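You operate a simulated robot arm through the tools that you are given. There is no shell and no other tool. Be economical: measure what you need, move in short steps, check, and stop when the job is done.

You are at the controls of a simulated robot arm. One attempt, no reset.

JOB
Put things in order on the top of the workbench. At the end: the white oat carton is on the yellow puzzle box; the white clothes peg from the top of the workbench stands on top of the white wax stick; the green can (marked "LIME") stands where the white oat carton stood; the black round foot stands where the green can stood; whatever was shut is shut again. Leave all else as you found it, and nothing knocked over.
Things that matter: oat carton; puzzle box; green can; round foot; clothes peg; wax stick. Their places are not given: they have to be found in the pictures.

The check looks at the end state, three seconds after you hand in, the way a careful person would. Anything else that was tipped, shoved, dropped, spilled or broken makes it a failure.

ROBOT AND FRAMES
A 5-joint arm with a two-finger parallel gripper, fixed in place. Base frame: the origin is at the foot of the arm, x ahead of it, y to its left, z up; the work surface is at about z = 0. Readings come in mm, degrees, newtons and seconds.
With the tool pointing down near the work surface it reaches from about 260 to 680 mm from the base axis. Its first joint turns from -66.0 to 66.0 degrees. The tool tilts only in the upright plane through the base axis and itself; it spins freely about its own axis. Payload 2.9 kg.
The TCP is the grasp point between the finger pads, 30 mm short of the fingertips. In the tool frame z runs along the fingers and y along their closing line. Largest opening 110 mm; finger width 20, thickness 10; the body of the gripper, 48 by 112 mm, starts 55 mm behind the TCP.
Orientation is told as [roll, pitch, yaw] about the base's x, y, z axes, in that order, counted from this pose: with the fingers straight down and closing along the base's y, the tool's x points along the base's -x, its y along +y and its z along -z.

CONTROLS
- The arm moves only by the tool play_rows. Its arguments are lists of equal length, an entry for each row: "offset": the shift along the tool's x, y, z in mm, a list of three; "turn": the turn, a rotation vector about the tool's x, y, z in degrees, a list of three; "grip": the opening in per cent of the stroke, from 0 (shut) to 100 (fully open). In form: {"offset": [[x, y, z], ...], "turn": [[wx, wy, wz], ...], "grip": [grip, ...]}. A call has 1 to 10 rows; each row shifts and turns the commanded pose from where the row before left it, along the tool's axes as they then stand. Rows are played at 5 a second. More than 50 mm and 8.6 degrees between two rows, or a gripper value outside its range, and nothing of the call is played. A pose out of reach is approached as far as the arm can. The call stops where the force on the tool passes 40 N (or 10 N more than at its start, if that is more) or the arm is blocked; 0.2 s more then pass. Each finger travels about 108 mm/s and halts on what it meets, pressing with about 36 N; the grip force reading is that of the motor and also rises with nothing between the fingers. The clock runs only during rows and for 0.2 s after the last one: add rows that do not move to give the fingers time. The reply holds the time, the measured pose of the TCP, the force on the tool along the base axes, the opening and the grip force, in the units named above and with some noise.
- Cameras (640 x 400 px; columns grow to the right, rows downward): "scene" is fixed at [35.4, -454.7, 597.2]; the picture's right is [0.76, -0.65, 0.00], its down [-0.40, -0.47, -0.78] and it looks along [0.51, 0.59, -0.62] (base axes); focal length 271 px, centre (320, 200). "wrist" rides on the gripper at [72, 17, -103] in the tool frame; the picture's right is [-0.23, 0.97, 0.00], its down [-0.76, -0.18, -0.62] and it looks along [-0.61, -0.14, 0.78] (tool axes); focal length 222 px, centre (320, 200).
- grab_frame(camera): a new picture of that camera. It takes no simulated time.
- locate(camera, pixels): for up to 12 pixels [column, row] of the newest picture of that camera ("zoom" is the newest enlarged one), the place [x, y, z] in the base frame of the surface seen there, good to about 3 mm. It takes no simulated time.
- inspect(camera, box): a new picture of the part [left, top, right, bottom] of that camera's present view, enlarged. It takes no simulated time.
- job_done(): hands the job in; it is judged then, once.

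Work in short steps. Measure before you move; look again where a grasp or a placing could have gone wrong, and mend it. You have 80 turns and 34 pictures in all, those below and enlarged ones among them. Open the gripper and draw the arm clear of the work before you hand the job in, unless the task says otherwise; then end with one line.

The tools are called as a command line: name --argument value ..., lists and objects as JSON in quotes. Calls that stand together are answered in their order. play_rows: Moves the arm, as the interface text tells. Its arguments: {"type":"object","properties":{"offset":{"type":"array","items":{"type":"array","items":{"type":"number"}}},"turn":{"type":"array","items":{"type":"array","items":{"type":"number"}}},"grip":{"type":"array","items":{"type":"number"}}},"required":["offset","turn","grip"]} The other tools are called the same way: grab_frame (camera) takes a picture; locate (camera, pixels) gives the place of the surface under pixels of a picture; inspect (camera, box) takes an enlarged picture of a part of a camera's view; job_done () hands the job in.

At the start:

```text
time: 0.0
eef_pos: [450.6, -123.2, 344.9]
tcp_rot: [0.0, 0.0, -0.1]
contact_force: [0.1, -0.7, -0.7]
finger_gap: 110.0
grip_force: 0.1
```

scene: 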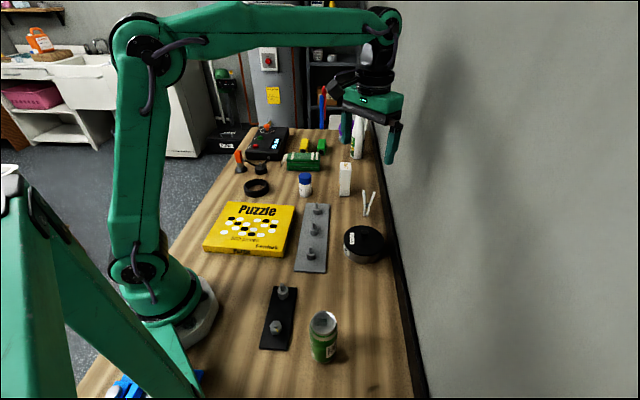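
wrist: 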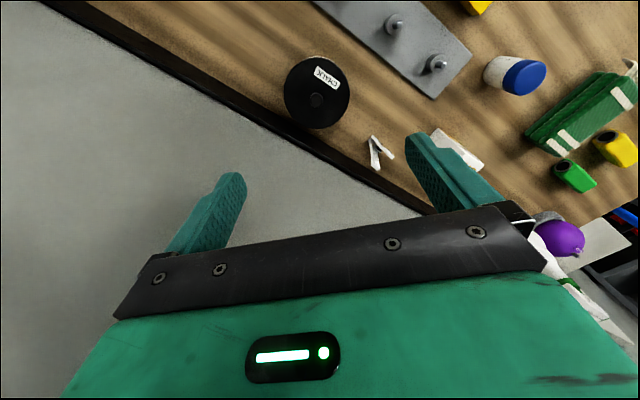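

The scene shows the puzzle box (250,230), the green can (323,338), a white carton (345,180), a peg (368,203) and a black round tin (364,244). I'll enlarge these areas to identify everything.

inspect --camera "scene" --box '[220, 110, 400, 222]'

inspect --camera "scene" --box '[190, 190, 430, 390]'

```text
3.56 times, centred on (310, 166) of scene
```

zoom: 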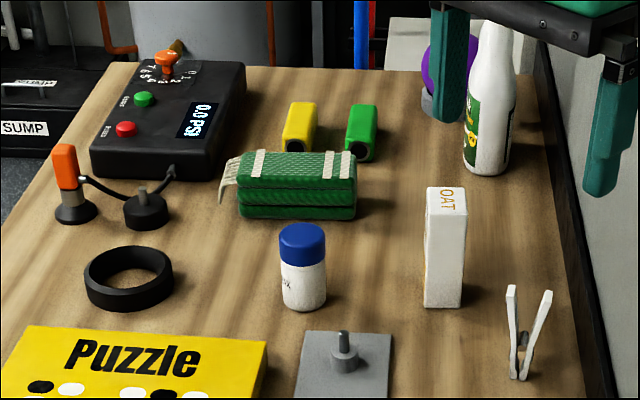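

```text
2.00 times, centred on (310, 290) of scene
```

zoom: 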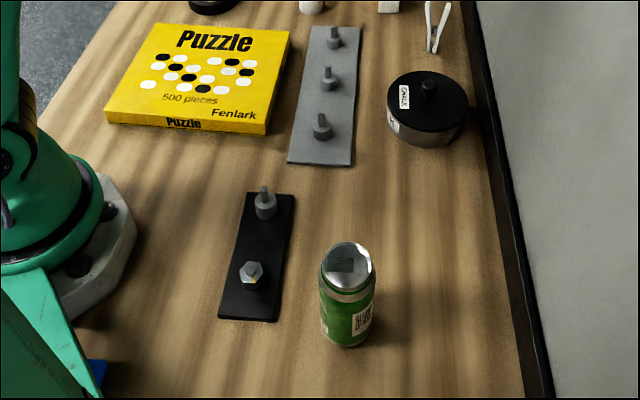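

I haven't found the wax stick, and it may be inside the lidded tin. I'll zoom on the foot-like object around (257,165) and on the chalk tin.

inspect --camera "scene" --box '[225, 140, 305, 205]'

inspect --camera "scene" --box '[325, 180, 405, 270]'

locate --camera "scene" --pixels '[[257, 168], [262, 160], [240, 168], [256, 188], [345, 165], [345, 193], [323, 318], [364, 235], [366, 213], [250, 230], [324, 362], [305, 175]]'

```text
6.15 times, centred on (265, 172) of scene
```

zoom: 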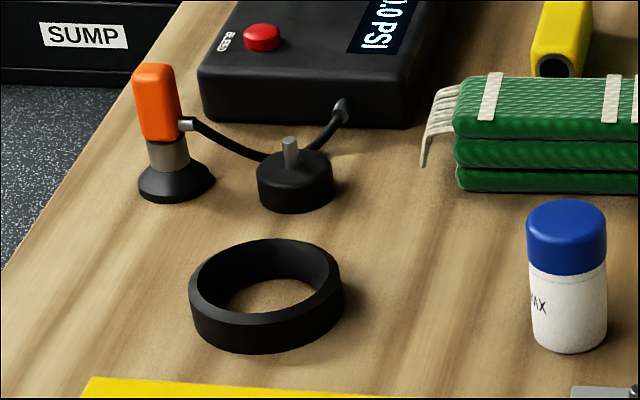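

```text
4.44 times, centred on (365, 225) of scene
```

zoom: 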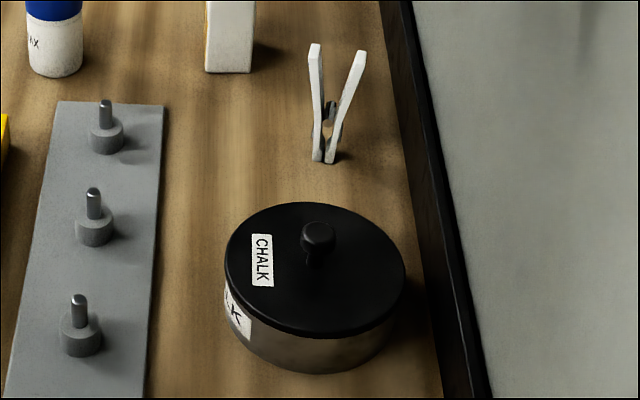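

```text
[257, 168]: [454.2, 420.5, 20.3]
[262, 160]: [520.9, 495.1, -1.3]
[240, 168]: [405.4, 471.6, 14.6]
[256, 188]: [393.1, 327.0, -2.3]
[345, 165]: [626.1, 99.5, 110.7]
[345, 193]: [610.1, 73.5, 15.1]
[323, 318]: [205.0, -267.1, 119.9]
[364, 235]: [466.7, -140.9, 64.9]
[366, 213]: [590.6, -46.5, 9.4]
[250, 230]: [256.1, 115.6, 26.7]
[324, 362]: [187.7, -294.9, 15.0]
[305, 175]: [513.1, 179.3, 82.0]
```

The "..AX" bottle with the blue cap near (513,179) is probably the wax stick, and the black disc with a stud near (454,420) is the foot. I'll move above the oat carton, staying high, and look with the wrist camera.

play_rows --offset '[[-24, 34, 7], [-24, 34, 7], [-24, 34, 7], [-24, 34, 7], [-24, 34, 7], [-24, 34, 7], [0, 0, 0]]' --turn '[[0, 0, 0], [0, 0, 0], [0, 0, 0], [0, 0, 0], [0, 0, 0], [0, 0, 0], [0, 0, 0]]' --grip '[100, 100, 100, 100, 100, 100, 100]'

grab_frame --camera "wrist"

grab_frame --camera "scene"

```text
time: 1.6
eef_pos: [594.9, 79.9, 303.0]
tcp_rot: [0.0, 0.1, -0.1]
contact_force: [0.7, 0.1, 0.0]
finger_gap: 110.0
grip_force: 0.0
```

```text
27 pictures are left
```

wrist: 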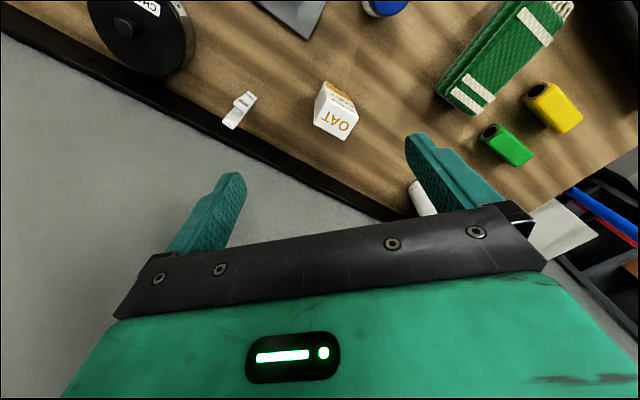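

```text
26 pictures are left
```

scene: 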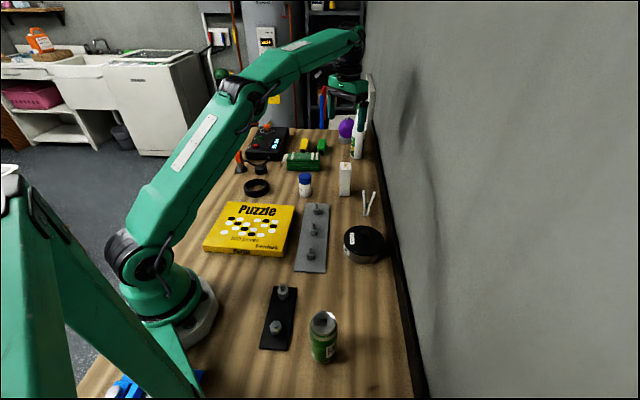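

The wrist view shows the carton top at (335,118), rotated, and the peg at (240,108). I'll zoom in on both and locate points.

inspect --camera "wrist" --box '[210, 60, 370, 160]'

locate --camera "zoom" --pixels '[[465, 105], [590, 160], [540, 300], [425, 240], [488, 90], [580, 155], [150, 145], [95, 240], [120, 200], [160, 130], [170, 185], [55, 255]]'

locate --camera "scene" --pixels '[[364, 191], [374, 193], [368, 202], [365, 213], [367, 215], [342, 163], [349, 164], [345, 161], [341, 195], [349, 195], [341, 180], [350, 180]]'

```text
4.00 times, centred on (290, 110) of wrist
```

zoom: 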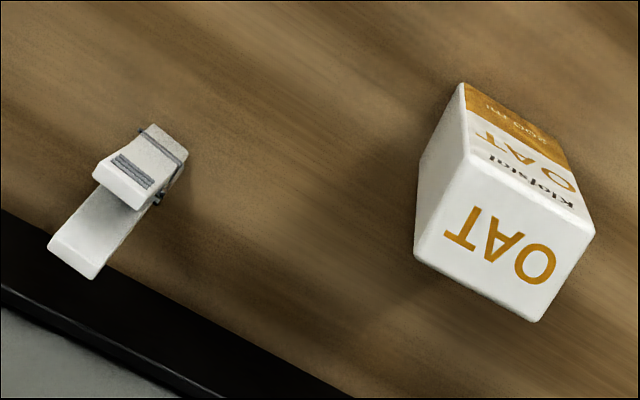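

```text
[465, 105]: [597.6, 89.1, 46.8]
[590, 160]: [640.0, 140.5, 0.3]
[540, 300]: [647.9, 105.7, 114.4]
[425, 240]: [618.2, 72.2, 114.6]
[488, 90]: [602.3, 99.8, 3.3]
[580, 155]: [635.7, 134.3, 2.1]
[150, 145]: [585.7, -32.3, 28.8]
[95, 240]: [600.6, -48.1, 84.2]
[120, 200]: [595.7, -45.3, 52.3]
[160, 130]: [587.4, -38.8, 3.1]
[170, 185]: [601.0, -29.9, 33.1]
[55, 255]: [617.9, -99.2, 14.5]
```

```text
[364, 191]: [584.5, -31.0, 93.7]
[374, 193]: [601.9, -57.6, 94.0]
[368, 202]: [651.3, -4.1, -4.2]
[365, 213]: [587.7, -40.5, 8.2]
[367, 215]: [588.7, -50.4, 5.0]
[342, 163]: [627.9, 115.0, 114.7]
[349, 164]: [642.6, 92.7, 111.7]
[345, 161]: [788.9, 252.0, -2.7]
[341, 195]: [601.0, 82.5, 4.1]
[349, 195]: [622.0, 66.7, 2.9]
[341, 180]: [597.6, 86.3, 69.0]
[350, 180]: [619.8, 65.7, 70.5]
```

The peg stands upright, about 94 mm tall. Its jaws point down at about (589,-45) and its handles spread along (18,-27). Next I'll get the carton top-face corners, plus detail on the peg, wax stick and puzzle box.

locate --camera "zoom" --pixels '[[475, 160], [422, 245], [538, 312], [588, 230], [500, 235], [110, 168], [135, 205], [60, 240], [90, 272], [100, 175], [150, 185], [185, 155]]'

inspect --camera "scene" --box '[195, 160, 325, 260]'

locate --camera "scene" --pixels '[[225, 203], [296, 206], [205, 246], [282, 255], [305, 172], [300, 174], [310, 175], [305, 180], [300, 195], [305, 197], [310, 194], [323, 270]]'

```text
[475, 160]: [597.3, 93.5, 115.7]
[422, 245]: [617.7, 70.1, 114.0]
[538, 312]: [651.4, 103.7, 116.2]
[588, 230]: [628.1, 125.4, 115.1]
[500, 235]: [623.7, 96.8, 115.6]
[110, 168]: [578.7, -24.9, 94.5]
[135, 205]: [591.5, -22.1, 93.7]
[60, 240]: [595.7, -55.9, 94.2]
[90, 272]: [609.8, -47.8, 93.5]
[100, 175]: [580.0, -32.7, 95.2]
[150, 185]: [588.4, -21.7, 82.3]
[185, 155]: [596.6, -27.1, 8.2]
```

```text
4.00 times, centred on (260, 210) of scene
```

zoom: 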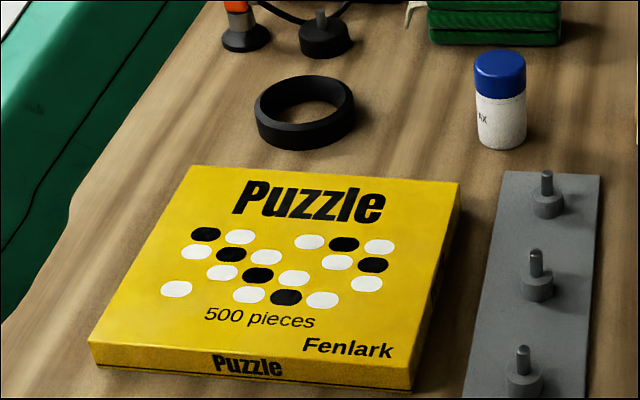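

```text
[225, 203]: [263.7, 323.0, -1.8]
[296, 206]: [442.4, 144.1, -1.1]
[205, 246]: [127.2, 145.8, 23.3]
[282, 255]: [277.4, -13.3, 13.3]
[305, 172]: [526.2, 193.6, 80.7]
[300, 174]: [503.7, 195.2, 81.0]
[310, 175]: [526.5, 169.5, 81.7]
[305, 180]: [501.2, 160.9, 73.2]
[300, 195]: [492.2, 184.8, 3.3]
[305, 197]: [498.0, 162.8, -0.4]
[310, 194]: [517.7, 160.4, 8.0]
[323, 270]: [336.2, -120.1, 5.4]
```

The carton is about 34 x 48 x 115 mm, centred at (623.5,98), with its long side at about 45°. Before moving I'll locate the puzzle box corners, the cap and nearby obstacles.

locate --camera "zoom" --pixels '[[200, 172], [452, 187], [408, 358], [96, 338], [500, 62], [480, 62], [520, 62], [500, 53], [500, 74], [265, 260]]'

locate --camera "scene" --pixels '[[358, 150], [358, 157], [347, 130], [361, 105], [303, 162], [358, 125], [322, 148]]'

locate --camera "wrist" --pixels '[[418, 190], [428, 210], [500, 150]]'

```text
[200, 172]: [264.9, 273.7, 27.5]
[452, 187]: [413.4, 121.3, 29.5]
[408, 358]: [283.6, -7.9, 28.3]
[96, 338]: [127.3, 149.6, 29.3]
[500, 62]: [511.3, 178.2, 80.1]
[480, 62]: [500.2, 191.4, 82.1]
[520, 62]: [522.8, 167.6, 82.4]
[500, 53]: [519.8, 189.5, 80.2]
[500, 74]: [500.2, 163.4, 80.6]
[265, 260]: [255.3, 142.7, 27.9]
```

```text
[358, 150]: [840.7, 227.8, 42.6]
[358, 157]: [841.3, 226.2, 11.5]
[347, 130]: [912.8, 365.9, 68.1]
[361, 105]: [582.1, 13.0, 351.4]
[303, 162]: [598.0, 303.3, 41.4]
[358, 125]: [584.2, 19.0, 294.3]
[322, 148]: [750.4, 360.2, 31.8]
```

```text
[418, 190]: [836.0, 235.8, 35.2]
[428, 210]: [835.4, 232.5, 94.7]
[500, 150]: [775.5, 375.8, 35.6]
```

The box top is at z≈28, centred near (272,134), and the bottle at (840,230) is well clear. I'll turn to yaw +44 and line up over the carton with a 75 mm opening.

play_rows --offset '[[0, 0, 0], [0, 0, 0], [0, 0, 0], [0, 0, 0], [0, 0, 0], [0, 0, 0], [-33.4, -7.2, 0], [0, 0, 40], [0, 0, 40], [0, 0, 0]]' --turn '[[0, 0, -7.35], [0, 0, -7.35], [0, 0, -7.35], [0, 0, -7.35], [0, 0, -7.35], [0, 0, -7.35], [0, 0, 0], [0, 0, 0], [0, 0, 0], [0, 0, 0]]' --grip '[68, 68, 68, 68, 68, 68, 68, 68, 68, 68]'

grab_frame --camera "wrist"

```text
time: 3.8
eef_pos: [613.0, 95.5, 216.8]
tcp_rot: [-0.1, 0.0, 44.2]
contact_force: [0.4, 0.3, 0.5]
finger_gap: 74.7
grip_force: 0.0
out of reach, approached as far as the arm can: row 7
```

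```text
23 pictures are left
```

wrist: 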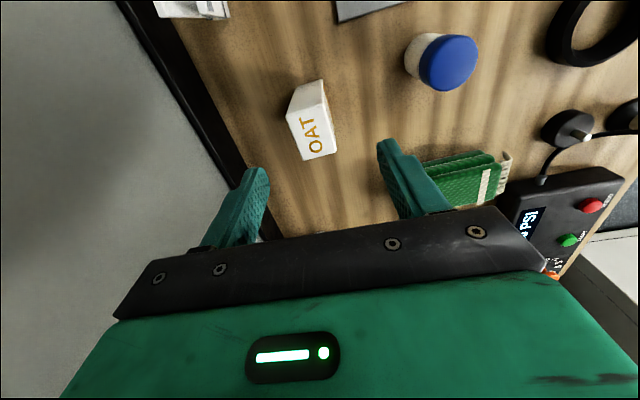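

At height the arm stopped short, at (613,95.5). I'll lower to z≈155, still above the carton, and check the position.

play_rows --offset '[[0, 0, 31], [0, 0, 31], [0, 0, 0]]' --turn '[[0, 0, 0], [0, 0, 0], [0, 0, 0]]' --grip '[68, 68, 68]'

locate --camera "wrist" --pixels '[[312, 140], [303, 156], [334, 150], [326, 108], [290, 118]]'

```text
time: 4.6
eef_pos: [611.3, 96.3, 153.6]
tcp_rot: [0.0, 0.0, 44.0]
contact_force: [1.0, -1.1, 0.1]
finger_gap: 74.7
grip_force: 0.1
```

```text
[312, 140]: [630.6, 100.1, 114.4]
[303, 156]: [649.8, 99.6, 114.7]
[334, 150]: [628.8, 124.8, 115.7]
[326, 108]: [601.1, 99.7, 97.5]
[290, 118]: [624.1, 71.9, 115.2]
```

The measured pose is (611.3,96.3), so the shift to the carton centre is (12.7,1.7). I'll shift and then descend to z≈88.

play_rows --offset '[[-10.3, -7.6, 0], [0, 0, 0], [0, 0, 33], [0, 0, 33], [0, 0, 0]]' --turn '[[0, 0, 0], [0, 0, 0], [0, 0, 0], [0, 0, 0], [0, 0, 0]]' --grip '[68, 68, 68, 68, 68]'

grab_frame --camera "wrist"

```text
time: 5.8
eef_pos: [624.1, 99.9, 88.0]
tcp_rot: [-0.1, 0.0, 44.1]
contact_force: [0.1, -0.5, 0.0]
finger_gap: 74.8
grip_force: 0.0
```

```text
22 pictures are left
```

wrist: 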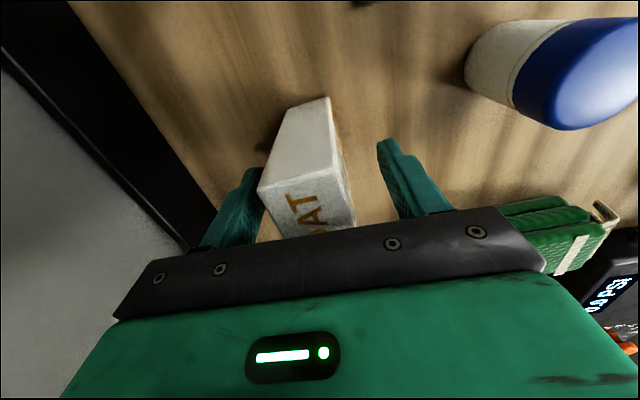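

The carton sits slightly left of centre between the fingers, by about 3–4 mm. I'll nudge the tool over and close.

play_rows --offset '[[0, -3.5, 0], [0, 0, 0], [0, 0, 0], [0, 0, 0], [0, 0, 0]]' --turn '[[0, 0, 0], [0, 0, 0], [0, 0, 0], [0, 0, 0], [0, 0, 0]]' --grip '[68, 50, 35, 10, 10]'

```text
time: 7.0
eef_pos: [626.5, 95.0, 89.8]
tcp_rot: [0.0, 0.0, 44.1]
contact_force: [-0.5, 0.6, 0.7]
finger_gap: 37.7
grip_force: 35.4
```

Gripped at 37.7 mm. I'll lift it 115 mm and carry it toward (300,130) over the puzzle box.

play_rows --offset '[[0, 0, -40], [0, 0, -40], [0, 0, -35], [0, 0, 0]]' --turn '[[0, 0, 0], [0, 0, 0], [0, 0, 0], [0, 0, 0]]' --grip '[10, 10, 10, 10]'

play_rows --offset '[[26.3, 31.3, 0], [26.3, 31.3, 0], [26.3, 31.3, 0], [26.3, 31.3, 0], [26.3, 31.3, 0], [26.3, 31.3, 0], [26.3, 31.3, 0], [26.3, 31.3, 0], [0, 0, 0]]' --turn '[[0, 0, 0], [0, 0, 0], [0, 0, 0], [0, 0, 0], [0, 0, 0], [0, 0, 0], [0, 0, 0], [0, 0, 0], [0, 0, 0]]' --grip '[10, 10, 10, 10, 10, 10, 10, 10, 10]'

grab_frame --camera "scene"

```text
time: 8.0
eef_pos: [628.0, 95.3, 205.5]
tcp_rot: [0.0, 0.0, 44.1]
contact_force: [0.5, 0.2, -1.1]
finger_gap: 37.7
grip_force: 36.2
```

```text
time: 10.0
eef_pos: [301.1, 133.1, 205.7]
tcp_rot: [0.0, 0.0, 44.1]
contact_force: [1.1, 0.1, -1.4]
finger_gap: 37.5
grip_force: 36.2
```

```text
21 pictures are left
```

scene: 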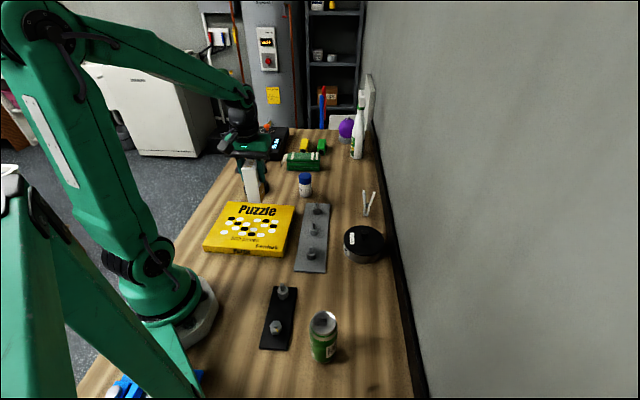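

The carton hangs upright above the box, and its bottom should touch when TCP z≈117. I'll descend in steps and watch the force.

play_rows --offset '[[0, 0, 40], [0, 0, 35], [0, 0, 8], [0, 0, 0]]' --turn '[[0, 0, 0], [0, 0, 0], [0, 0, 0], [0, 0, 0]]' --grip '[10, 10, 10, 10]'

play_rows --offset '[[0, 0, 1.5], [0, 0, 1.5], [0, 0, 1.5], [0, 0, 0]]' --turn '[[0, 0, 0], [0, 0, 0], [0, 0, 0], [0, 0, 0]]' --grip '[10, 10, 10, 10]'

inspect --camera "scene" --box '[200, 140, 320, 260]'

```text
time: 11.0
eef_pos: [302.9, 129.5, 121.2]
tcp_rot: [0.0, 0.0, 44.1]
contact_force: [0.6, 0.3, -2.8]
finger_gap: 38.0
grip_force: 36.0
```

```text
time: 12.0
eef_pos: [302.7, 128.6, 117.7]
tcp_rot: [0.0, 0.0, 44.2]
contact_force: [-11.1, -0.1, 31.1]
finger_gap: 38.1
grip_force: 35.8
```

```text
3.33 times, centred on (260, 200) of scene
```

zoom: 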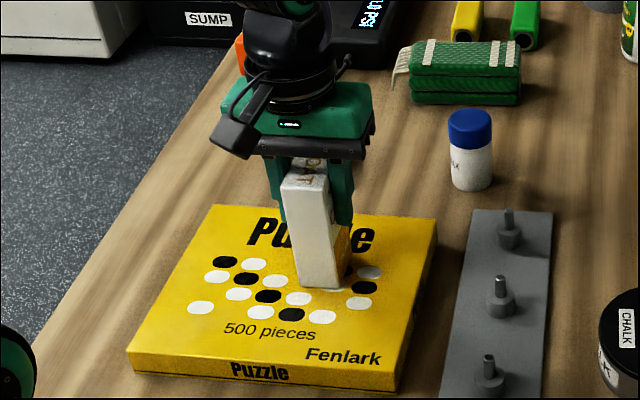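

There is firm contact (31 N). I'll ease up 1 mm, open, and rise straight up.

play_rows --offset '[[0, 0, -1], [0, 0, 0], [0, 0, 0], [0, 0, 0], [0, 0, -30], [0, 0, -40], [0, 0, -40], [0, 0, -40], [0, 0, 0]]' --turn '[[0, 0, 0], [0, 0, 0], [0, 0, 0], [0, 0, 0], [0, 0, 0], [0, 0, 0], [0, 0, 0], [0, 0, 0], [0, 0, 0]]' --grip '[10, 50, 75, 75, 75, 75, 75, 75, 75]'

locate --camera "scene" --pixels '[[323, 315], [315, 318], [333, 318], [323, 327], [312, 345], [325, 362], [335, 345], [276, 288], [274, 328]]'

```text
time: 14.0
eef_pos: [300.4, 128.5, 270.2]
tcp_rot: [0.1, 0.0, 44.2]
contact_force: [-0.6, 0.2, -0.3]
finger_gap: 82.4
grip_force: 0.0
```

```text
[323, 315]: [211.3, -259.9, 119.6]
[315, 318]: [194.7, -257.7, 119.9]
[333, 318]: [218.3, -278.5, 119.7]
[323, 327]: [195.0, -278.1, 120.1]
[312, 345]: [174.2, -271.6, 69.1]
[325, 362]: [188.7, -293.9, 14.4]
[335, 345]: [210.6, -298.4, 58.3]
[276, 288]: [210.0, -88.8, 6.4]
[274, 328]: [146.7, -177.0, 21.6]
```

The carton is released. I'll now travel on an arc to above the green can near (204,-269), keeping high.

play_rows --offset '[[23.5, -30.1, 0], [23.5, -30.1, 0], [23.5, -30.1, 0], [23.5, -30.1, 0], [23.5, -30.1, 0], [42.2, -13.4, 0], [42.2, -13.4, 0], [42.2, -13.4, 0], [42.2, -13.4, 0], [42.2, -13.4, 0]]' --turn '[[0, 0, 0], [0, 0, 0], [0, 0, 0], [0, 0, 0], [0, 0, 0], [0, 0, 0], [0, 0, 0], [0, 0, 0], [0, 0, 0], [0, 0, 0]]' --grip '[75, 75, 75, 75, 75, 75, 75, 75, 75, 75]'

grab_frame --camera "wrist"

grab_frame --camera "scene"

```text
time: 16.2
eef_pos: [216.4, -254.1, 265.9]
tcp_rot: [0.1, 0.0, 44.2]
contact_force: [-0.5, -0.4, 1.2]
finger_gap: 82.6
grip_force: 0.2
```

```text
19 pictures are left
```

wrist: 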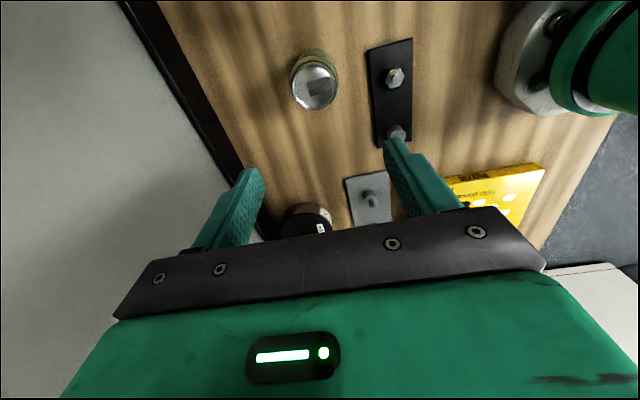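

```text
18 pictures are left
```

scene: 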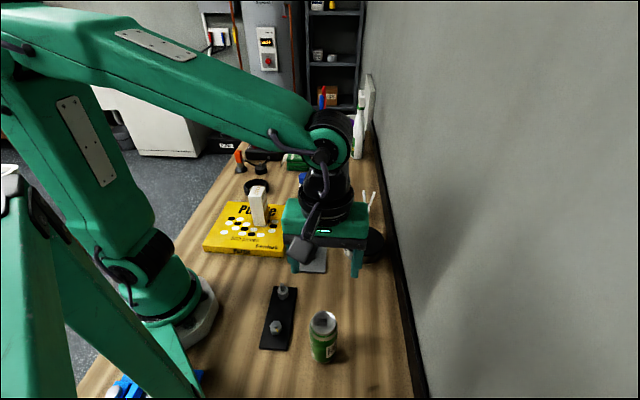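

The wrist view shows the can top at (315,87). I'll locate its rim points to get the centre.

locate --camera "wrist" --pixels '[[315, 66], [315, 106], [294, 86], [335, 86], [315, 87], [300, 72], [330, 102], [385, 130], [395, 78]]'

```text
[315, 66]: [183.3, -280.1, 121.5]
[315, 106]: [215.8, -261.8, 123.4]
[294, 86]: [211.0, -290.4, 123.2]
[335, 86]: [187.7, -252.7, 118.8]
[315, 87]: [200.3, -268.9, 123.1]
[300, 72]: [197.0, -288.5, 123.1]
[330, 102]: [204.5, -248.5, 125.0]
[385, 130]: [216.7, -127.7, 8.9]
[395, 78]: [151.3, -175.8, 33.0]
```

Can top centre is (200,-270), z≈122, about 45 mm across the rim. I'll align and lower to z≈150 first, just above it.

play_rows --offset '[[22.8, 0, 0], [0, 0, 40], [0, 0, 40], [0, 0, 28], [0, 0, 0]]' --turn '[[0, 0, 0], [0, 0, 0], [0, 0, 0], [0, 0, 0], [0, 0, 0]]' --grip '[80, 80, 80, 80, 80]'

inspect --camera "wrist" --box '[160, 20, 480, 220]'

```text
time: 17.4
eef_pos: [200.1, -274.9, 160.5]
tcp_rot: [0.0, 0.0, 44.1]
contact_force: [-0.1, 0.8, -0.1]
finger_gap: 87.9
grip_force: 0.0
```

```text
2.00 times, centred on (320, 120) of wrist
```

zoom: 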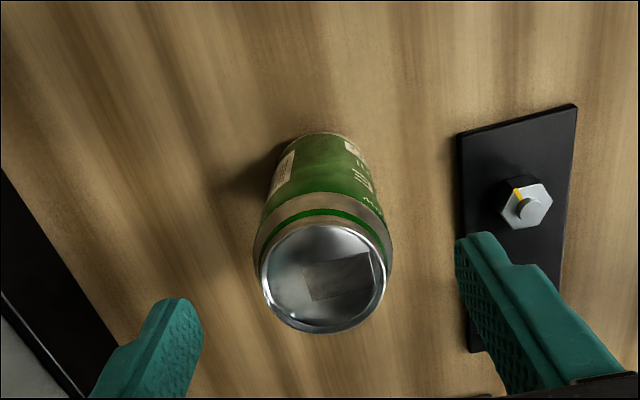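

The can looks centred between the fingers. I'll recheck the rim centre with locate.

locate --camera "zoom" --pixels '[[323, 230], [323, 328], [266, 280], [382, 280], [323, 278]]'

play_rows --offset '[[0, 0, 0]]' --turn '[[0, 0, 0]]' --grip '[80]'

```text
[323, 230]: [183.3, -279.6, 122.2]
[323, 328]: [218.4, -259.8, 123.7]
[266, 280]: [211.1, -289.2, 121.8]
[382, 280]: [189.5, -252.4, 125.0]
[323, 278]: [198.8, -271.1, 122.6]
```

```text
time: 17.8
eef_pos: [200.3, -274.2, 159.6]
tcp_rot: [0.0, -0.1, 44.1]
contact_force: [-0.8, 0.7, 0.3]
finger_gap: 87.8
grip_force: 0.0
```

The rim centre is (200.5,-270.3) and the TCP is 4 mm off in y. I'll correct that, descend to z≈85 and close.

play_rows --offset '[[-3.1, 2.8, 0], [0, 0, 38], [0, 0, 37], [0, 0, 0], [0, 0, 0], [0, 0, 0], [0, 0, 0], [0, 0, 0]]' --turn '[[0, 0, 0], [0, 0, 0], [0, 0, 0], [0, 0, 0], [0, 0, 0], [0, 0, 0], [0, 0, 0], [0, 0, 0]]' --grip '[80, 80, 80, 80, 65, 50, 35, 35]'

```text
time: 19.6
eef_pos: [200.7, -267.2, 83.9]
tcp_rot: [0.0, -0.1, 44.1]
contact_force: [-0.1, -0.9, 0.4]
finger_gap: 52.6
grip_force: 35.9
```

The can is gripped at 52.6 mm. I'll lift it and carry it toward the oat carton's old spot (624,98).

play_rows --offset '[[0, 0, -40], [0, 0, -40], [0, 0, -36], [-43, -2.5, 0], [-43, -2.5, 0], [-43, -2.5, 0], [-43, -2.5, 0], [-43, -2.5, 0], [-43, -2.5, 0], [0, 0, 0]]' --turn '[[0, 0, 0], [0, 0, 0], [0, 0, 0], [0, 0, 0], [0, 0, 0], [0, 0, 0], [0, 0, 0], [0, 0, 0], [0, 0, 0], [0, 0, 0]]' --grip '[35, 35, 35, 35, 35, 35, 35, 35, 35, 35]'

play_rows --offset '[[-43, -2.5, 0], [-43, -2.5, 0], [-43, -2.5, 0], [-43, -2.5, 0], [-43, -2.5, 0], [-43, -2.5, 0], [-40, -2.5, 0], [0, 0, 0]]' --turn '[[0, 0, 0], [0, 0, 0], [0, 0, 0], [0, 0, 0], [0, 0, 0], [0, 0, 0], [0, 0, 0], [0, 0, 0]]' --grip '[35, 35, 35, 35, 35, 35, 35, 35]'

```text
time: 21.8
eef_pos: [397.8, -96.4, 205.6]
tcp_rot: [0.0, 0.0, 44.1]
contact_force: [-0.7, 0.9, -2.8]
finger_gap: 52.3
grip_force: 35.9
```

```text
time: 23.6
eef_pos: [621.0, 97.9, 203.3]
tcp_rot: [0.1, 0.1, 44.2]
contact_force: [-0.3, 0.5, -2.8]
finger_gap: 52.2
grip_force: 36.5
```

At (621,98). I'll make a small correction and lower to just above contact.

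play_rows --offset '[[-2, -2, 0], [0, 0, 40], [0, 0, 40], [0, 0, 34], [0, 0, 0]]' --turn '[[0, 0, 0], [0, 0, 0], [0, 0, 0], [0, 0, 0], [0, 0, 0]]' --grip '[35, 35, 35, 35, 35]'

play_rows --offset '[[0, 0, 1.5], [0, 0, 1.5], [0, 0, 0]]' --turn '[[0, 0, 0], [0, 0, 0], [0, 0, 0]]' --grip '[35, 35, 35]'

```text
time: 24.8
eef_pos: [625.2, 96.5, 87.0]
tcp_rot: [0.0, 0.0, 44.1]
contact_force: [-0.6, -0.1, -2.0]
finger_gap: 52.2
grip_force: 36.0
```

```text
time: 25.6
eef_pos: [624.6, 97.8, 85.2]
tcp_rot: [0.0, 0.0, 44.0]
contact_force: [-2.5, -2.5, 3.8]
finger_gap: 52.7
grip_force: 36.3
```

Contact is light and the can is seated. I'll release it and rise.

play_rows --offset '[[0, 0, 0], [0, 0, 0], [0, 0, 0], [0, 0, -30], [0, 0, -40], [0, 0, -40], [0, 0, -10], [0, 0, 0]]' --turn '[[0, 0, 0], [0, 0, 0], [0, 0, 0], [0, 0, 0], [0, 0, 0], [0, 0, 0], [0, 0, 0], [0, 0, 0]]' --grip '[60, 80, 80, 80, 80, 80, 80, 80]'

grab_frame --camera "scene"

```text
time: 27.4
eef_pos: [625.7, 95.8, 204.6]
tcp_rot: [0.0, 0.0, 44.1]
contact_force: [0.0, -0.5, 0.1]
finger_gap: 88.2
grip_force: 0.0
```

```text
16 pictures are left
```

scene: 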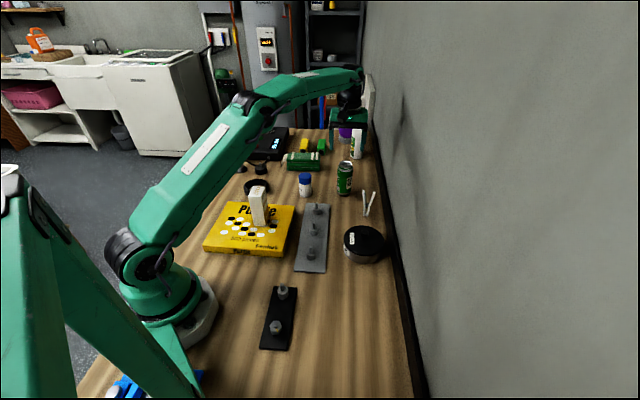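

The can stands on the old oat spot. Next I'll move above the foot near (455,420) for a look.

play_rows --offset '[[-12.9, 43.9, -5], [-12.9, 43.9, -5], [-12.9, 43.9, -5], [-12.9, 43.9, -5], [-12.9, 43.9, -5], [-12.9, 43.9, -5], [-12.9, 43.9, -5], [-12.9, 43.9, -5], [0, 0, 0]]' --turn '[[0, 0, 0], [0, 0, 0], [0, 0, 0], [0, 0, 0], [0, 0, 0], [0, 0, 0], [0, 0, 0], [0, 0, 0], [0, 0, 0]]' --grip '[80, 80, 80, 80, 80, 80, 80, 80, 80]'

inspect --camera "wrist" --box '[160, 0, 480, 200]'

```text
time: 29.4
eef_pos: [455.9, 421.4, 240.3]
tcp_rot: [0.0, 0.1, 44.1]
contact_force: [0.2, 0.4, -0.1]
finger_gap: 88.1
grip_force: 0.0
```

```text
2.00 times, centred on (320, 100) of wrist
```

zoom: 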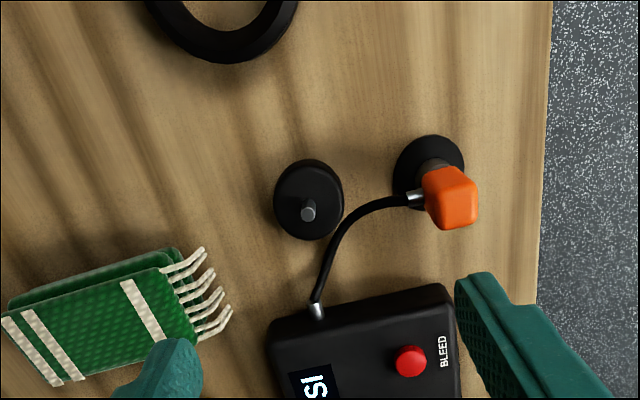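

The foot at zoom (309,200) is free of the hose, but the hose runs close by it, so gripping the stud looks safest. I'll measure the foot, the stud and the hose height.

locate --camera "zoom" --pixels '[[308, 214], [306, 203], [308, 208], [280, 185], [340, 200], [305, 165], [308, 237], [344, 228], [375, 204], [325, 285], [290, 180], [327, 185]]'

inspect --camera "wrist" --box '[280, 70, 360, 120]'

```text
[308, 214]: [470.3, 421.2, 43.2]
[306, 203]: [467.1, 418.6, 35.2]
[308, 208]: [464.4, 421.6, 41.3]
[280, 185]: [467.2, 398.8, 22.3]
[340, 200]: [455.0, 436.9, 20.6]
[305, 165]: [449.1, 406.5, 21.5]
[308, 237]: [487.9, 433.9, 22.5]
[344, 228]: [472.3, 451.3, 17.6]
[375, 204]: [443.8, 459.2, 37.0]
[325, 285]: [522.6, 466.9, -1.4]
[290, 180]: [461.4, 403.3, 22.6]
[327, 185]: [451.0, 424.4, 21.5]
```

```text
8.00 times, centred on (320, 95) of wrist
```

zoom: 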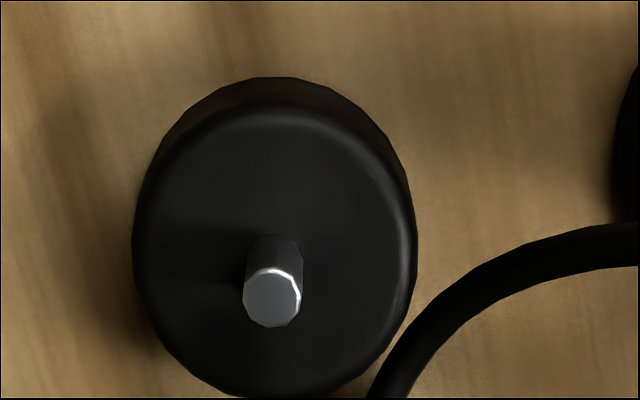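

The disc top is at z≈22, and the stud is at (467.5,420.5) with its top at z≈42. I'll narrow to 26 mm and descend to z≈80, with the tips just above the stud.

play_rows --offset '[[-7.7, -8.7, 0], [0, 0, 40], [0, 0, 40], [0, 0, 40], [0, 0, 36], [0, 0, 0]]' --turn '[[0, 0, 0], [0, 0, 0], [0, 0, 0], [0, 0, 0], [0, 0, 0], [0, 0, 0]]' --grip '[24, 24, 24, 24, 24, 24]'

inspect --camera "wrist" --box '[240, 80, 400, 200]'

```text
time: 30.8
eef_pos: [470.2, 417.1, 89.3]
tcp_rot: [-0.1, 0.1, 44.1]
contact_force: [0.4, 0.6, 0.2]
finger_gap: 26.2
grip_force: 0.1
```

```text
3.33 times, centred on (320, 140) of wrist
```

zoom: 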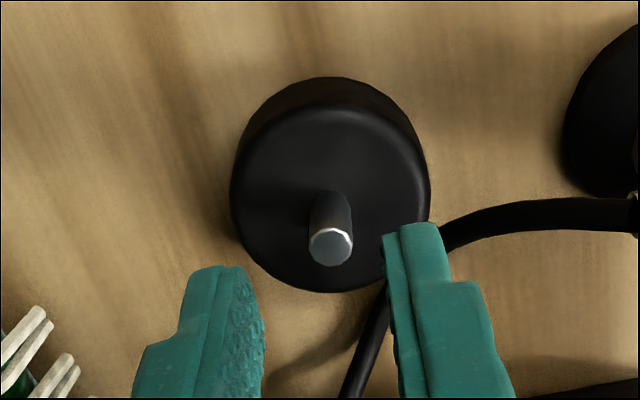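

The stud is near mid-gap. I'll check its position against the TCP.

locate --camera "zoom" --pixels '[[330, 247], [330, 205], [245, 190], [425, 190], [330, 285], [330, 110]]'

play_rows --offset '[[0, 0, 0]]' --turn '[[0, 0, 0]]' --grip '[24]'

```text
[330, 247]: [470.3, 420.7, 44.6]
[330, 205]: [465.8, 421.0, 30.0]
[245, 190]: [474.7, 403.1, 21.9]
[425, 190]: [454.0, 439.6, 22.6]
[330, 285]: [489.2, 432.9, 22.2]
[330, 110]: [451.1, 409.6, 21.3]
```

```text
time: 31.2
eef_pos: [469.9, 418.6, 87.9]
tcp_rot: [0.0, 0.0, 44.1]
contact_force: [0.0, 0.0, -0.2]
finger_gap: 26.3
grip_force: 0.1
```

The stud is ~3 mm toward +y. I'll shift, descend to z≈57 (tips at 27, disc top at 22) and close.

play_rows --offset '[[-1.5, 1.9, 0], [0, 0, 16], [0, 0, 15.5], [0, 0, 0], [0, 0, 0], [0, 0, 0], [0, 0, 0]]' --turn '[[0, 0, 0], [0, 0, 0], [0, 0, 0], [0, 0, 0], [0, 0, 0], [0, 0, 0], [0, 0, 0]]' --grip '[24, 24, 24, 24, 12, 0, 0]'

play_rows --offset '[[0, 0, -10], [0, 0, -20], [0, 0, 0]]' --turn '[[0, 0, 0], [0, 0, 0], [0, 0, 0]]' --grip '[0, 0, 0]'

grab_frame --camera "wrist"

```text
time: 32.8
eef_pos: [468.3, 423.5, 57.0]
tcp_rot: [-0.1, -0.1, 44.1]
contact_force: [-0.3, 0.7, -0.2]
finger_gap: 8.3
grip_force: 36.1
```

```text
time: 33.6
eef_pos: [467.8, 421.6, 87.6]
tcp_rot: [0.0, 0.0, 44.1]
contact_force: [0.4, -0.2, -1.0]
finger_gap: 8.5
grip_force: 35.9
```

```text
12 pictures are left
```

wrist: 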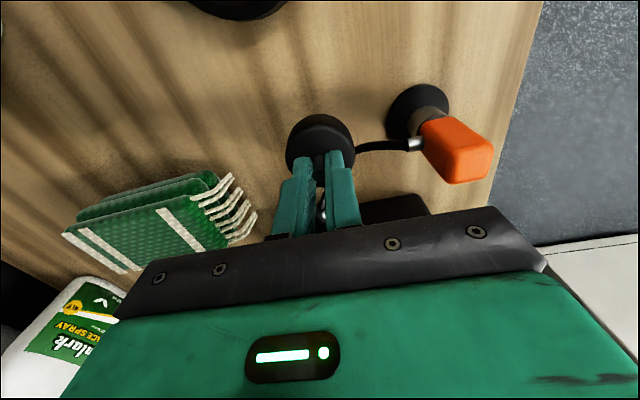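

The foot is held by its stud. I'll lift and carry it to the can's old spot (200.5,-270) by way of (440,60).

play_rows --offset '[[0, 0, -48], [0, 0, -48], [0, 0, -48], [0, 0, 0]]' --turn '[[0, 0, 0], [0, 0, 0], [0, 0, 0], [0, 0, 0]]' --grip '[0, 0, 0, 0]'

play_rows --offset '[[33.9, -30, 0], [33.9, -30, 0], [33.9, -30, 0], [33.9, -30, 0], [33.9, -30, 0], [33.9, -30, 0], [33.9, -30, 0], [33.9, -30, 0], [0, 0, 0]]' --turn '[[0, 0, 0], [0, 0, 0], [0, 0, 0], [0, 0, 0], [0, 0, 0], [0, 0, 0], [0, 0, 0], [0, 0, 0], [0, 0, 0]]' --grip '[0, 0, 0, 0, 0, 0, 0, 0, 0]'

play_rows --offset '[[44.6, -7.8, 0], [44.6, -7.8, 0], [44.6, -7.8, 0], [44.6, -7.8, 0], [44.6, -7.8, 0], [44.6, -7.8, 0], [44.6, -7.8, 0], [44.6, -7.8, 0], [44.6, -7.8, 0], [0, 0, 0]]' --turn '[[0, 0, 0], [0, 0, 0], [0, 0, 0], [0, 0, 0], [0, 0, 0], [0, 0, 0], [0, 0, 0], [0, 0, 0], [0, 0, 0], [0, 0, 0]]' --grip '[0, 0, 0, 0, 0, 0, 0, 0, 0, 0]'

```text
time: 34.6
eef_pos: [469.0, 419.2, 230.5]
tcp_rot: [0.0, -0.1, 44.1]
contact_force: [-0.1, 0.9, -0.9]
finger_gap: 8.4
grip_force: 35.9
```

```text
time: 36.6
eef_pos: [436.5, 56.5, 229.4]
tcp_rot: [0.0, 0.1, 44.1]
contact_force: [-0.2, -0.4, -0.4]
finger_gap: 8.1
grip_force: 35.8
```

```text
time: 38.8
eef_pos: [198.6, -268.7, 232.3]
tcp_rot: [0.0, 0.0, 44.0]
contact_force: [0.2, 0.3, -0.6]
finger_gap: 8.2
grip_force: 36.2
```

It is above the can's old spot at (198.6,-268.7). I'll descend to just above contact, then feel for the surface.

play_rows --offset '[[-1, -2, 45], [0, 0, 45], [0, 0, 45], [0, 0, 35], [0, 0, 0]]' --turn '[[0, 0, 0], [0, 0, 0], [0, 0, 0], [0, 0, 0], [0, 0, 0]]' --grip '[0, 0, 0, 0, 0]'

play_rows --offset '[[0, 0, 1.5], [0, 0, 1.5], [0, 0, 1], [0, 0, 0]]' --turn '[[0, 0, 0], [0, 0, 0], [0, 0, 0], [0, 0, 0]]' --grip '[0, 0, 0, 0]'

```text
time: 40.0
eef_pos: [201.3, -268.8, 60.3]
tcp_rot: [0.0, 0.0, 44.1]
contact_force: [-0.4, 0.2, -0.9]
finger_gap: 8.2
grip_force: 35.4
```

```text
time: 41.0
eef_pos: [202.0, -268.6, 57.1]
tcp_rot: [0.0, 0.1, 44.1]
contact_force: [-6.2, 3.2, 12.6]
finger_gap: 8.2
grip_force: 35.8
```

Contact at 12.6 N. I'll release and rise.

play_rows --offset '[[0, 0, -0.5], [0, 0, 0], [0, 0, 0], [0, 0, -20], [0, 0, -40], [0, 0, -45], [0, 0, -45], [0, 0, -30], [0, 0, 0]]' --turn '[[0, 0, 0], [0, 0, 0], [0, 0, 0], [0, 0, 0], [0, 0, 0], [0, 0, 0], [0, 0, 0], [0, 0, 0], [0, 0, 0]]' --grip '[15, 28, 28, 28, 28, 40, 40, 40, 40]'

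grab_frame --camera "wrist"

```text
time: 43.0
eef_pos: [204.4, -269.9, 237.2]
tcp_rot: [-0.1, 0.0, 44.1]
contact_force: [0.2, -0.2, -0.2]
finger_gap: 43.9
grip_force: 0.0
```

```text
11 pictures are left
```

wrist: 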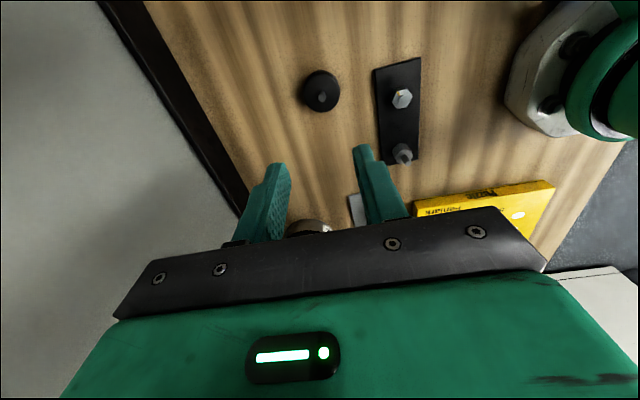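

The foot stands at (320,95) in the wrist view. Next is the peg, whose width direction is at ~32°, so I need yaw≈-58. I'll travel inland to (440,-60) and start rotating.

play_rows --offset '[[-45.1, -1.9, 0], [-45.1, -1.9, 0], [-45.1, -1.9, 0], [-45.1, -1.9, 0], [-45.1, -1.9, 0], [-45.1, -1.9, 0], [-45.1, -1.9, 0], [0, 0, 0], [0, 0, 0], [0, 0, 0]]' --turn '[[0, 0, 0], [0, 0, 0], [0, 0, 0], [0, 0, 0], [0, 0, 0], [0, 0, 0], [0, 0, 0], [0, 0, 8.5], [0, 0, 8.5], [0, 0, 8.5]]' --grip '[40, 40, 40, 40, 40, 40, 40, 40, 40, 40]'

play_rows --offset '[[0, 0, 0], [0, 0, 0], [0, 0, 0], [0, 0, 0], [0, 0, 0], [0, 0, 0], [0, 0, 0], [0, 0, 0], [0, 0, 0], [0, 0, 0]]' --turn '[[0, 0, 8.5], [0, 0, 8.5], [0, 0, 8.5], [0, 0, 8.5], [0, 0, 8.5], [0, 0, 8.5], [0, 0, 8.5], [0, 0, 8.5], [0, 0, 8.5], [0, 0, 0]]' --grip '[40, 40, 40, 40, 40, 40, 40, 40, 40, 40]'

play_rows --offset '[[-16.2, 35, 0], [-16.2, 35, 0], [-16.2, 35, 0], [-16.2, 35, 0], [0, 0, 0]]' --turn '[[0, 0, 0], [0, 0, 0], [0, 0, 0], [0, 0, 0], [0, 0, 0]]' --grip '[40, 40, 40, 40, 40]'

inspect --camera "wrist" --box '[240, 50, 400, 150]'

```text
time: 45.2
eef_pos: [437.7, -59.8, 236.2]
tcp_rot: [0.1, 0.0, 18.5]
contact_force: [0.2, 0.7, 0.3]
finger_gap: 44.2
grip_force: 0.0
```

```text
time: 47.4
eef_pos: [437.7, -59.7, 236.7]
tcp_rot: [0.0, 0.0, -58.0]
contact_force: [0.5, -0.4, 0.8]
finger_gap: 43.9
grip_force: 0.1
```

```text
time: 48.6
eef_pos: [594.2, -38.3, 238.2]
tcp_rot: [0.0, 0.0, -57.8]
contact_force: [1.2, -0.5, -0.7]
finger_gap: 44.1
grip_force: 0.1
```

```text
4.00 times, centred on (320, 100) of wrist
```

zoom: 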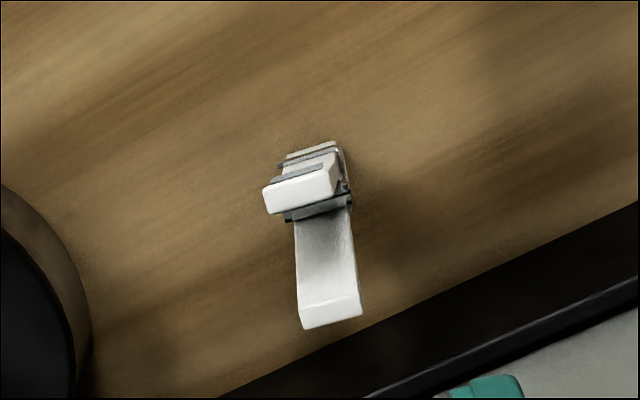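

The peg's width edge tilts about -10° in the picture, which matches the closing line's projection, so the yaw is right. I'll locate the handle ends and the body.

locate --camera "zoom" --pixels '[[305, 310], [358, 300], [306, 322], [358, 314], [270, 195], [330, 183], [270, 208], [330, 196], [325, 240], [300, 178], [290, 155], [335, 145]]'

```text
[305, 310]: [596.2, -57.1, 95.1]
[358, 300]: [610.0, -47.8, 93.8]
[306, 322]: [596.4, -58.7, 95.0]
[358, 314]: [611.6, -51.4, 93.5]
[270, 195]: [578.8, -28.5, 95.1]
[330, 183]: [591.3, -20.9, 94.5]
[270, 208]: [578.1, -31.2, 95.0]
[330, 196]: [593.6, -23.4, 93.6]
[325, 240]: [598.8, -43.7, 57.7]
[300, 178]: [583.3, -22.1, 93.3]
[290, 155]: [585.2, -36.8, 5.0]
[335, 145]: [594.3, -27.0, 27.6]
```

The peg centre is (594.5,-40), about 16 mm wide. I'll align and descend to z≈65 with a 44 mm gap, then check before closing.

play_rows --offset '[[-1.5, -0.5, 0], [0, 0, 45], [0, 0, 45], [0, 0, 30], [0, 0, 0]]' --turn '[[0, 0, 0], [0, 0, 0], [0, 0, 0], [0, 0, 0], [0, 0, 0]]' --grip '[40, 40, 40, 40, 40]'

inspect --camera "wrist" --box '[200, 60, 440, 210]'

```text
time: 49.8
eef_pos: [593.5, -37.2, 118.9]
tcp_rot: [0.0, 0.0, -57.9]
contact_force: [-0.4, -0.3, 0.1]
finger_gap: 44.0
grip_force: 0.1
```

```text
2.67 times, centred on (320, 135) of wrist
```

zoom: 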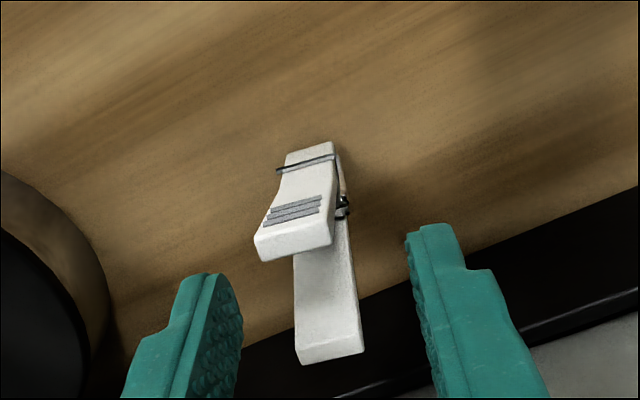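

Peg is slightly left of mid-gap and 3 mm forward. I'll adjust, descend to z≈65 and close gently.

play_rows --offset '[[-2.8, -1.3, 0], [0, 0, 30], [0, 0, 24], [0, 0, 0], [0, 0, 0], [0, 0, 0], [0, 0, 0], [0, 0, 0]]' --turn '[[0, 0, 0], [0, 0, 0], [0, 0, 0], [0, 0, 0], [0, 0, 0], [0, 0, 0], [0, 0, 0], [0, 0, 0]]' --grip '[40, 40, 40, 40, 30, 20, 8, 8]'

play_rows --offset '[[0, 0, -20], [0, 0, -40], [0, 0, 0]]' --turn '[[0, 0, 0], [0, 0, 0], [0, 0, 0]]' --grip '[8, 8, 8]'

grab_frame --camera "wrist"

```text
time: 51.6
eef_pos: [592.9, -43.0, 62.3]
tcp_rot: [0.0, 0.0, -58.0]
contact_force: [0.3, -0.2, -0.2]
finger_gap: 24.1
grip_force: 35.6
```

```text
time: 52.4
eef_pos: [593.9, -44.4, 122.2]
tcp_rot: [0.1, -0.1, -57.9]
contact_force: [-0.1, 0.2, -0.1]
finger_gap: 24.1
grip_force: 35.7
```

```text
8 pictures are left
```

wrist: 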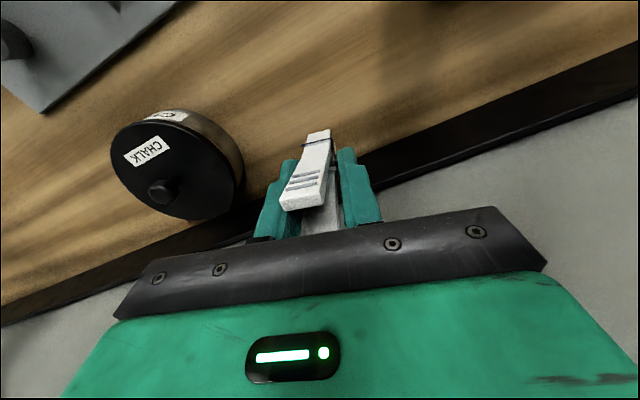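

Peg is held (24 mm, across the spring). I'll lift it and carry it to above the wax stick cap near (511,178).

play_rows --offset '[[0, 0, -39], [0, 0, -39], [38.7, 7.9, 0], [38.7, 7.9, 0], [38.7, 7.9, 0], [38.7, 7.9, 0], [38.7, 7.9, 0], [38.7, 7.9, 0], [0, 0, 0]]' --turn '[[0, 0, 0], [0, 0, 0], [0, 0, 0], [0, 0, 0], [0, 0, 0], [0, 0, 0], [0, 0, 0], [0, 0, 0], [0, 0, 0]]' --grip '[8, 8, 8, 8, 8, 8, 8, 8, 8]'

inspect --camera "scene" --box '[260, 120, 360, 220]'

```text
time: 54.4
eef_pos: [510.6, 177.1, 201.4]
tcp_rot: [0.0, 0.0, -57.9]
contact_force: [-0.2, 0.0, 0.4]
finger_gap: 24.0
grip_force: 35.7
```

```text
4.00 times, centred on (310, 170) of scene
```

zoom: 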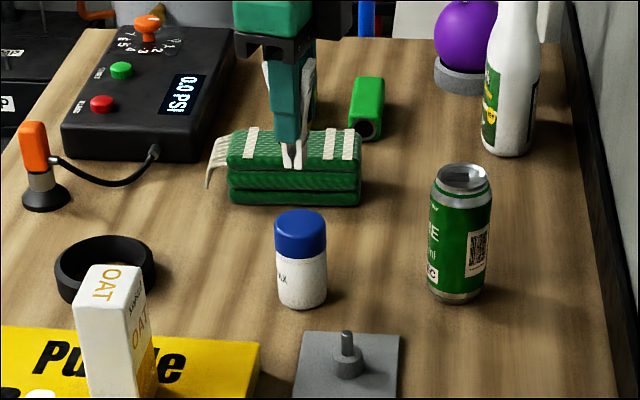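

The peg hangs upright, its jaws ending at zoom (292,168). I'll locate the peg bottom and the cap to align them.

locate --camera "zoom" --pixels '[[288, 160], [297, 163], [292, 165], [298, 158], [301, 224], [278, 224], [324, 224], [300, 212], [300, 238], [284, 154]]'

```text
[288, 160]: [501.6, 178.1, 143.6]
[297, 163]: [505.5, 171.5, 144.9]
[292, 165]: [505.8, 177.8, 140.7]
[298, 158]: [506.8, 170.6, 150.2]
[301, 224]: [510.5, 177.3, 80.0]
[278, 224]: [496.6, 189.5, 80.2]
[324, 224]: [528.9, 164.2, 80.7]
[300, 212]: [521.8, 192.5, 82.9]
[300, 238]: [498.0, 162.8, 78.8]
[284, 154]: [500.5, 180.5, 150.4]
```

Peg bottom centre ≈(510.4,179), cap centre ≈(511.5,177.3). I'll shift 2 mm and descend to just above the cap.

play_rows --offset '[[-2, 0, 25], [0, 0, 20], [0, 0, 8], [0, 0, 0]]' --turn '[[0, 0, 0], [0, 0, 0], [0, 0, 0], [0, 0, 0]]' --grip '[8, 8, 8, 8]'

inspect --camera "scene" --box '[275, 130, 335, 205]'

```text
time: 55.4
eef_pos: [512.0, 174.8, 148.1]
tcp_rot: [0.1, 0.0, -57.9]
contact_force: [0.0, 0.6, -1.2]
finger_gap: 24.1
grip_force: 36.0
```

```text
5.33 times, centred on (305, 168) of scene
```

zoom: 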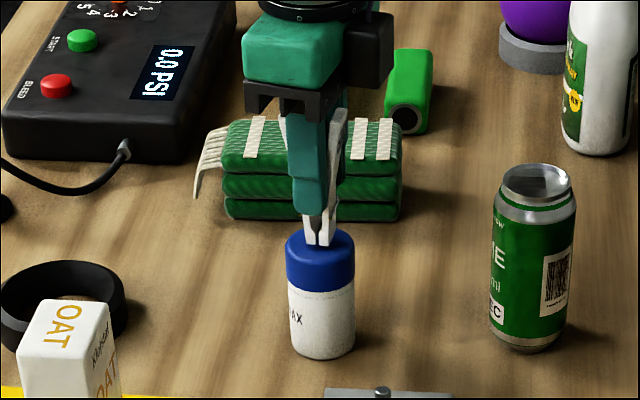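

Alignment looks right. I'll descend in small steps until contact.

play_rows --offset '[[0, 0, 1.2], [0, 0, 1.2], [0, 0, 1.2], [0, 0, 0]]' --turn '[[0, 0, 0], [0, 0, 0], [0, 0, 0], [0, 0, 0]]' --grip '[8, 8, 8, 8]'

```text
time: 56.4
eef_pos: [510.2, 175.4, 144.8]
tcp_rot: [0.0, 0.0, -57.9]
contact_force: [0.1, 0.5, -0.7]
finger_gap: 24.3
grip_force: 35.9
```

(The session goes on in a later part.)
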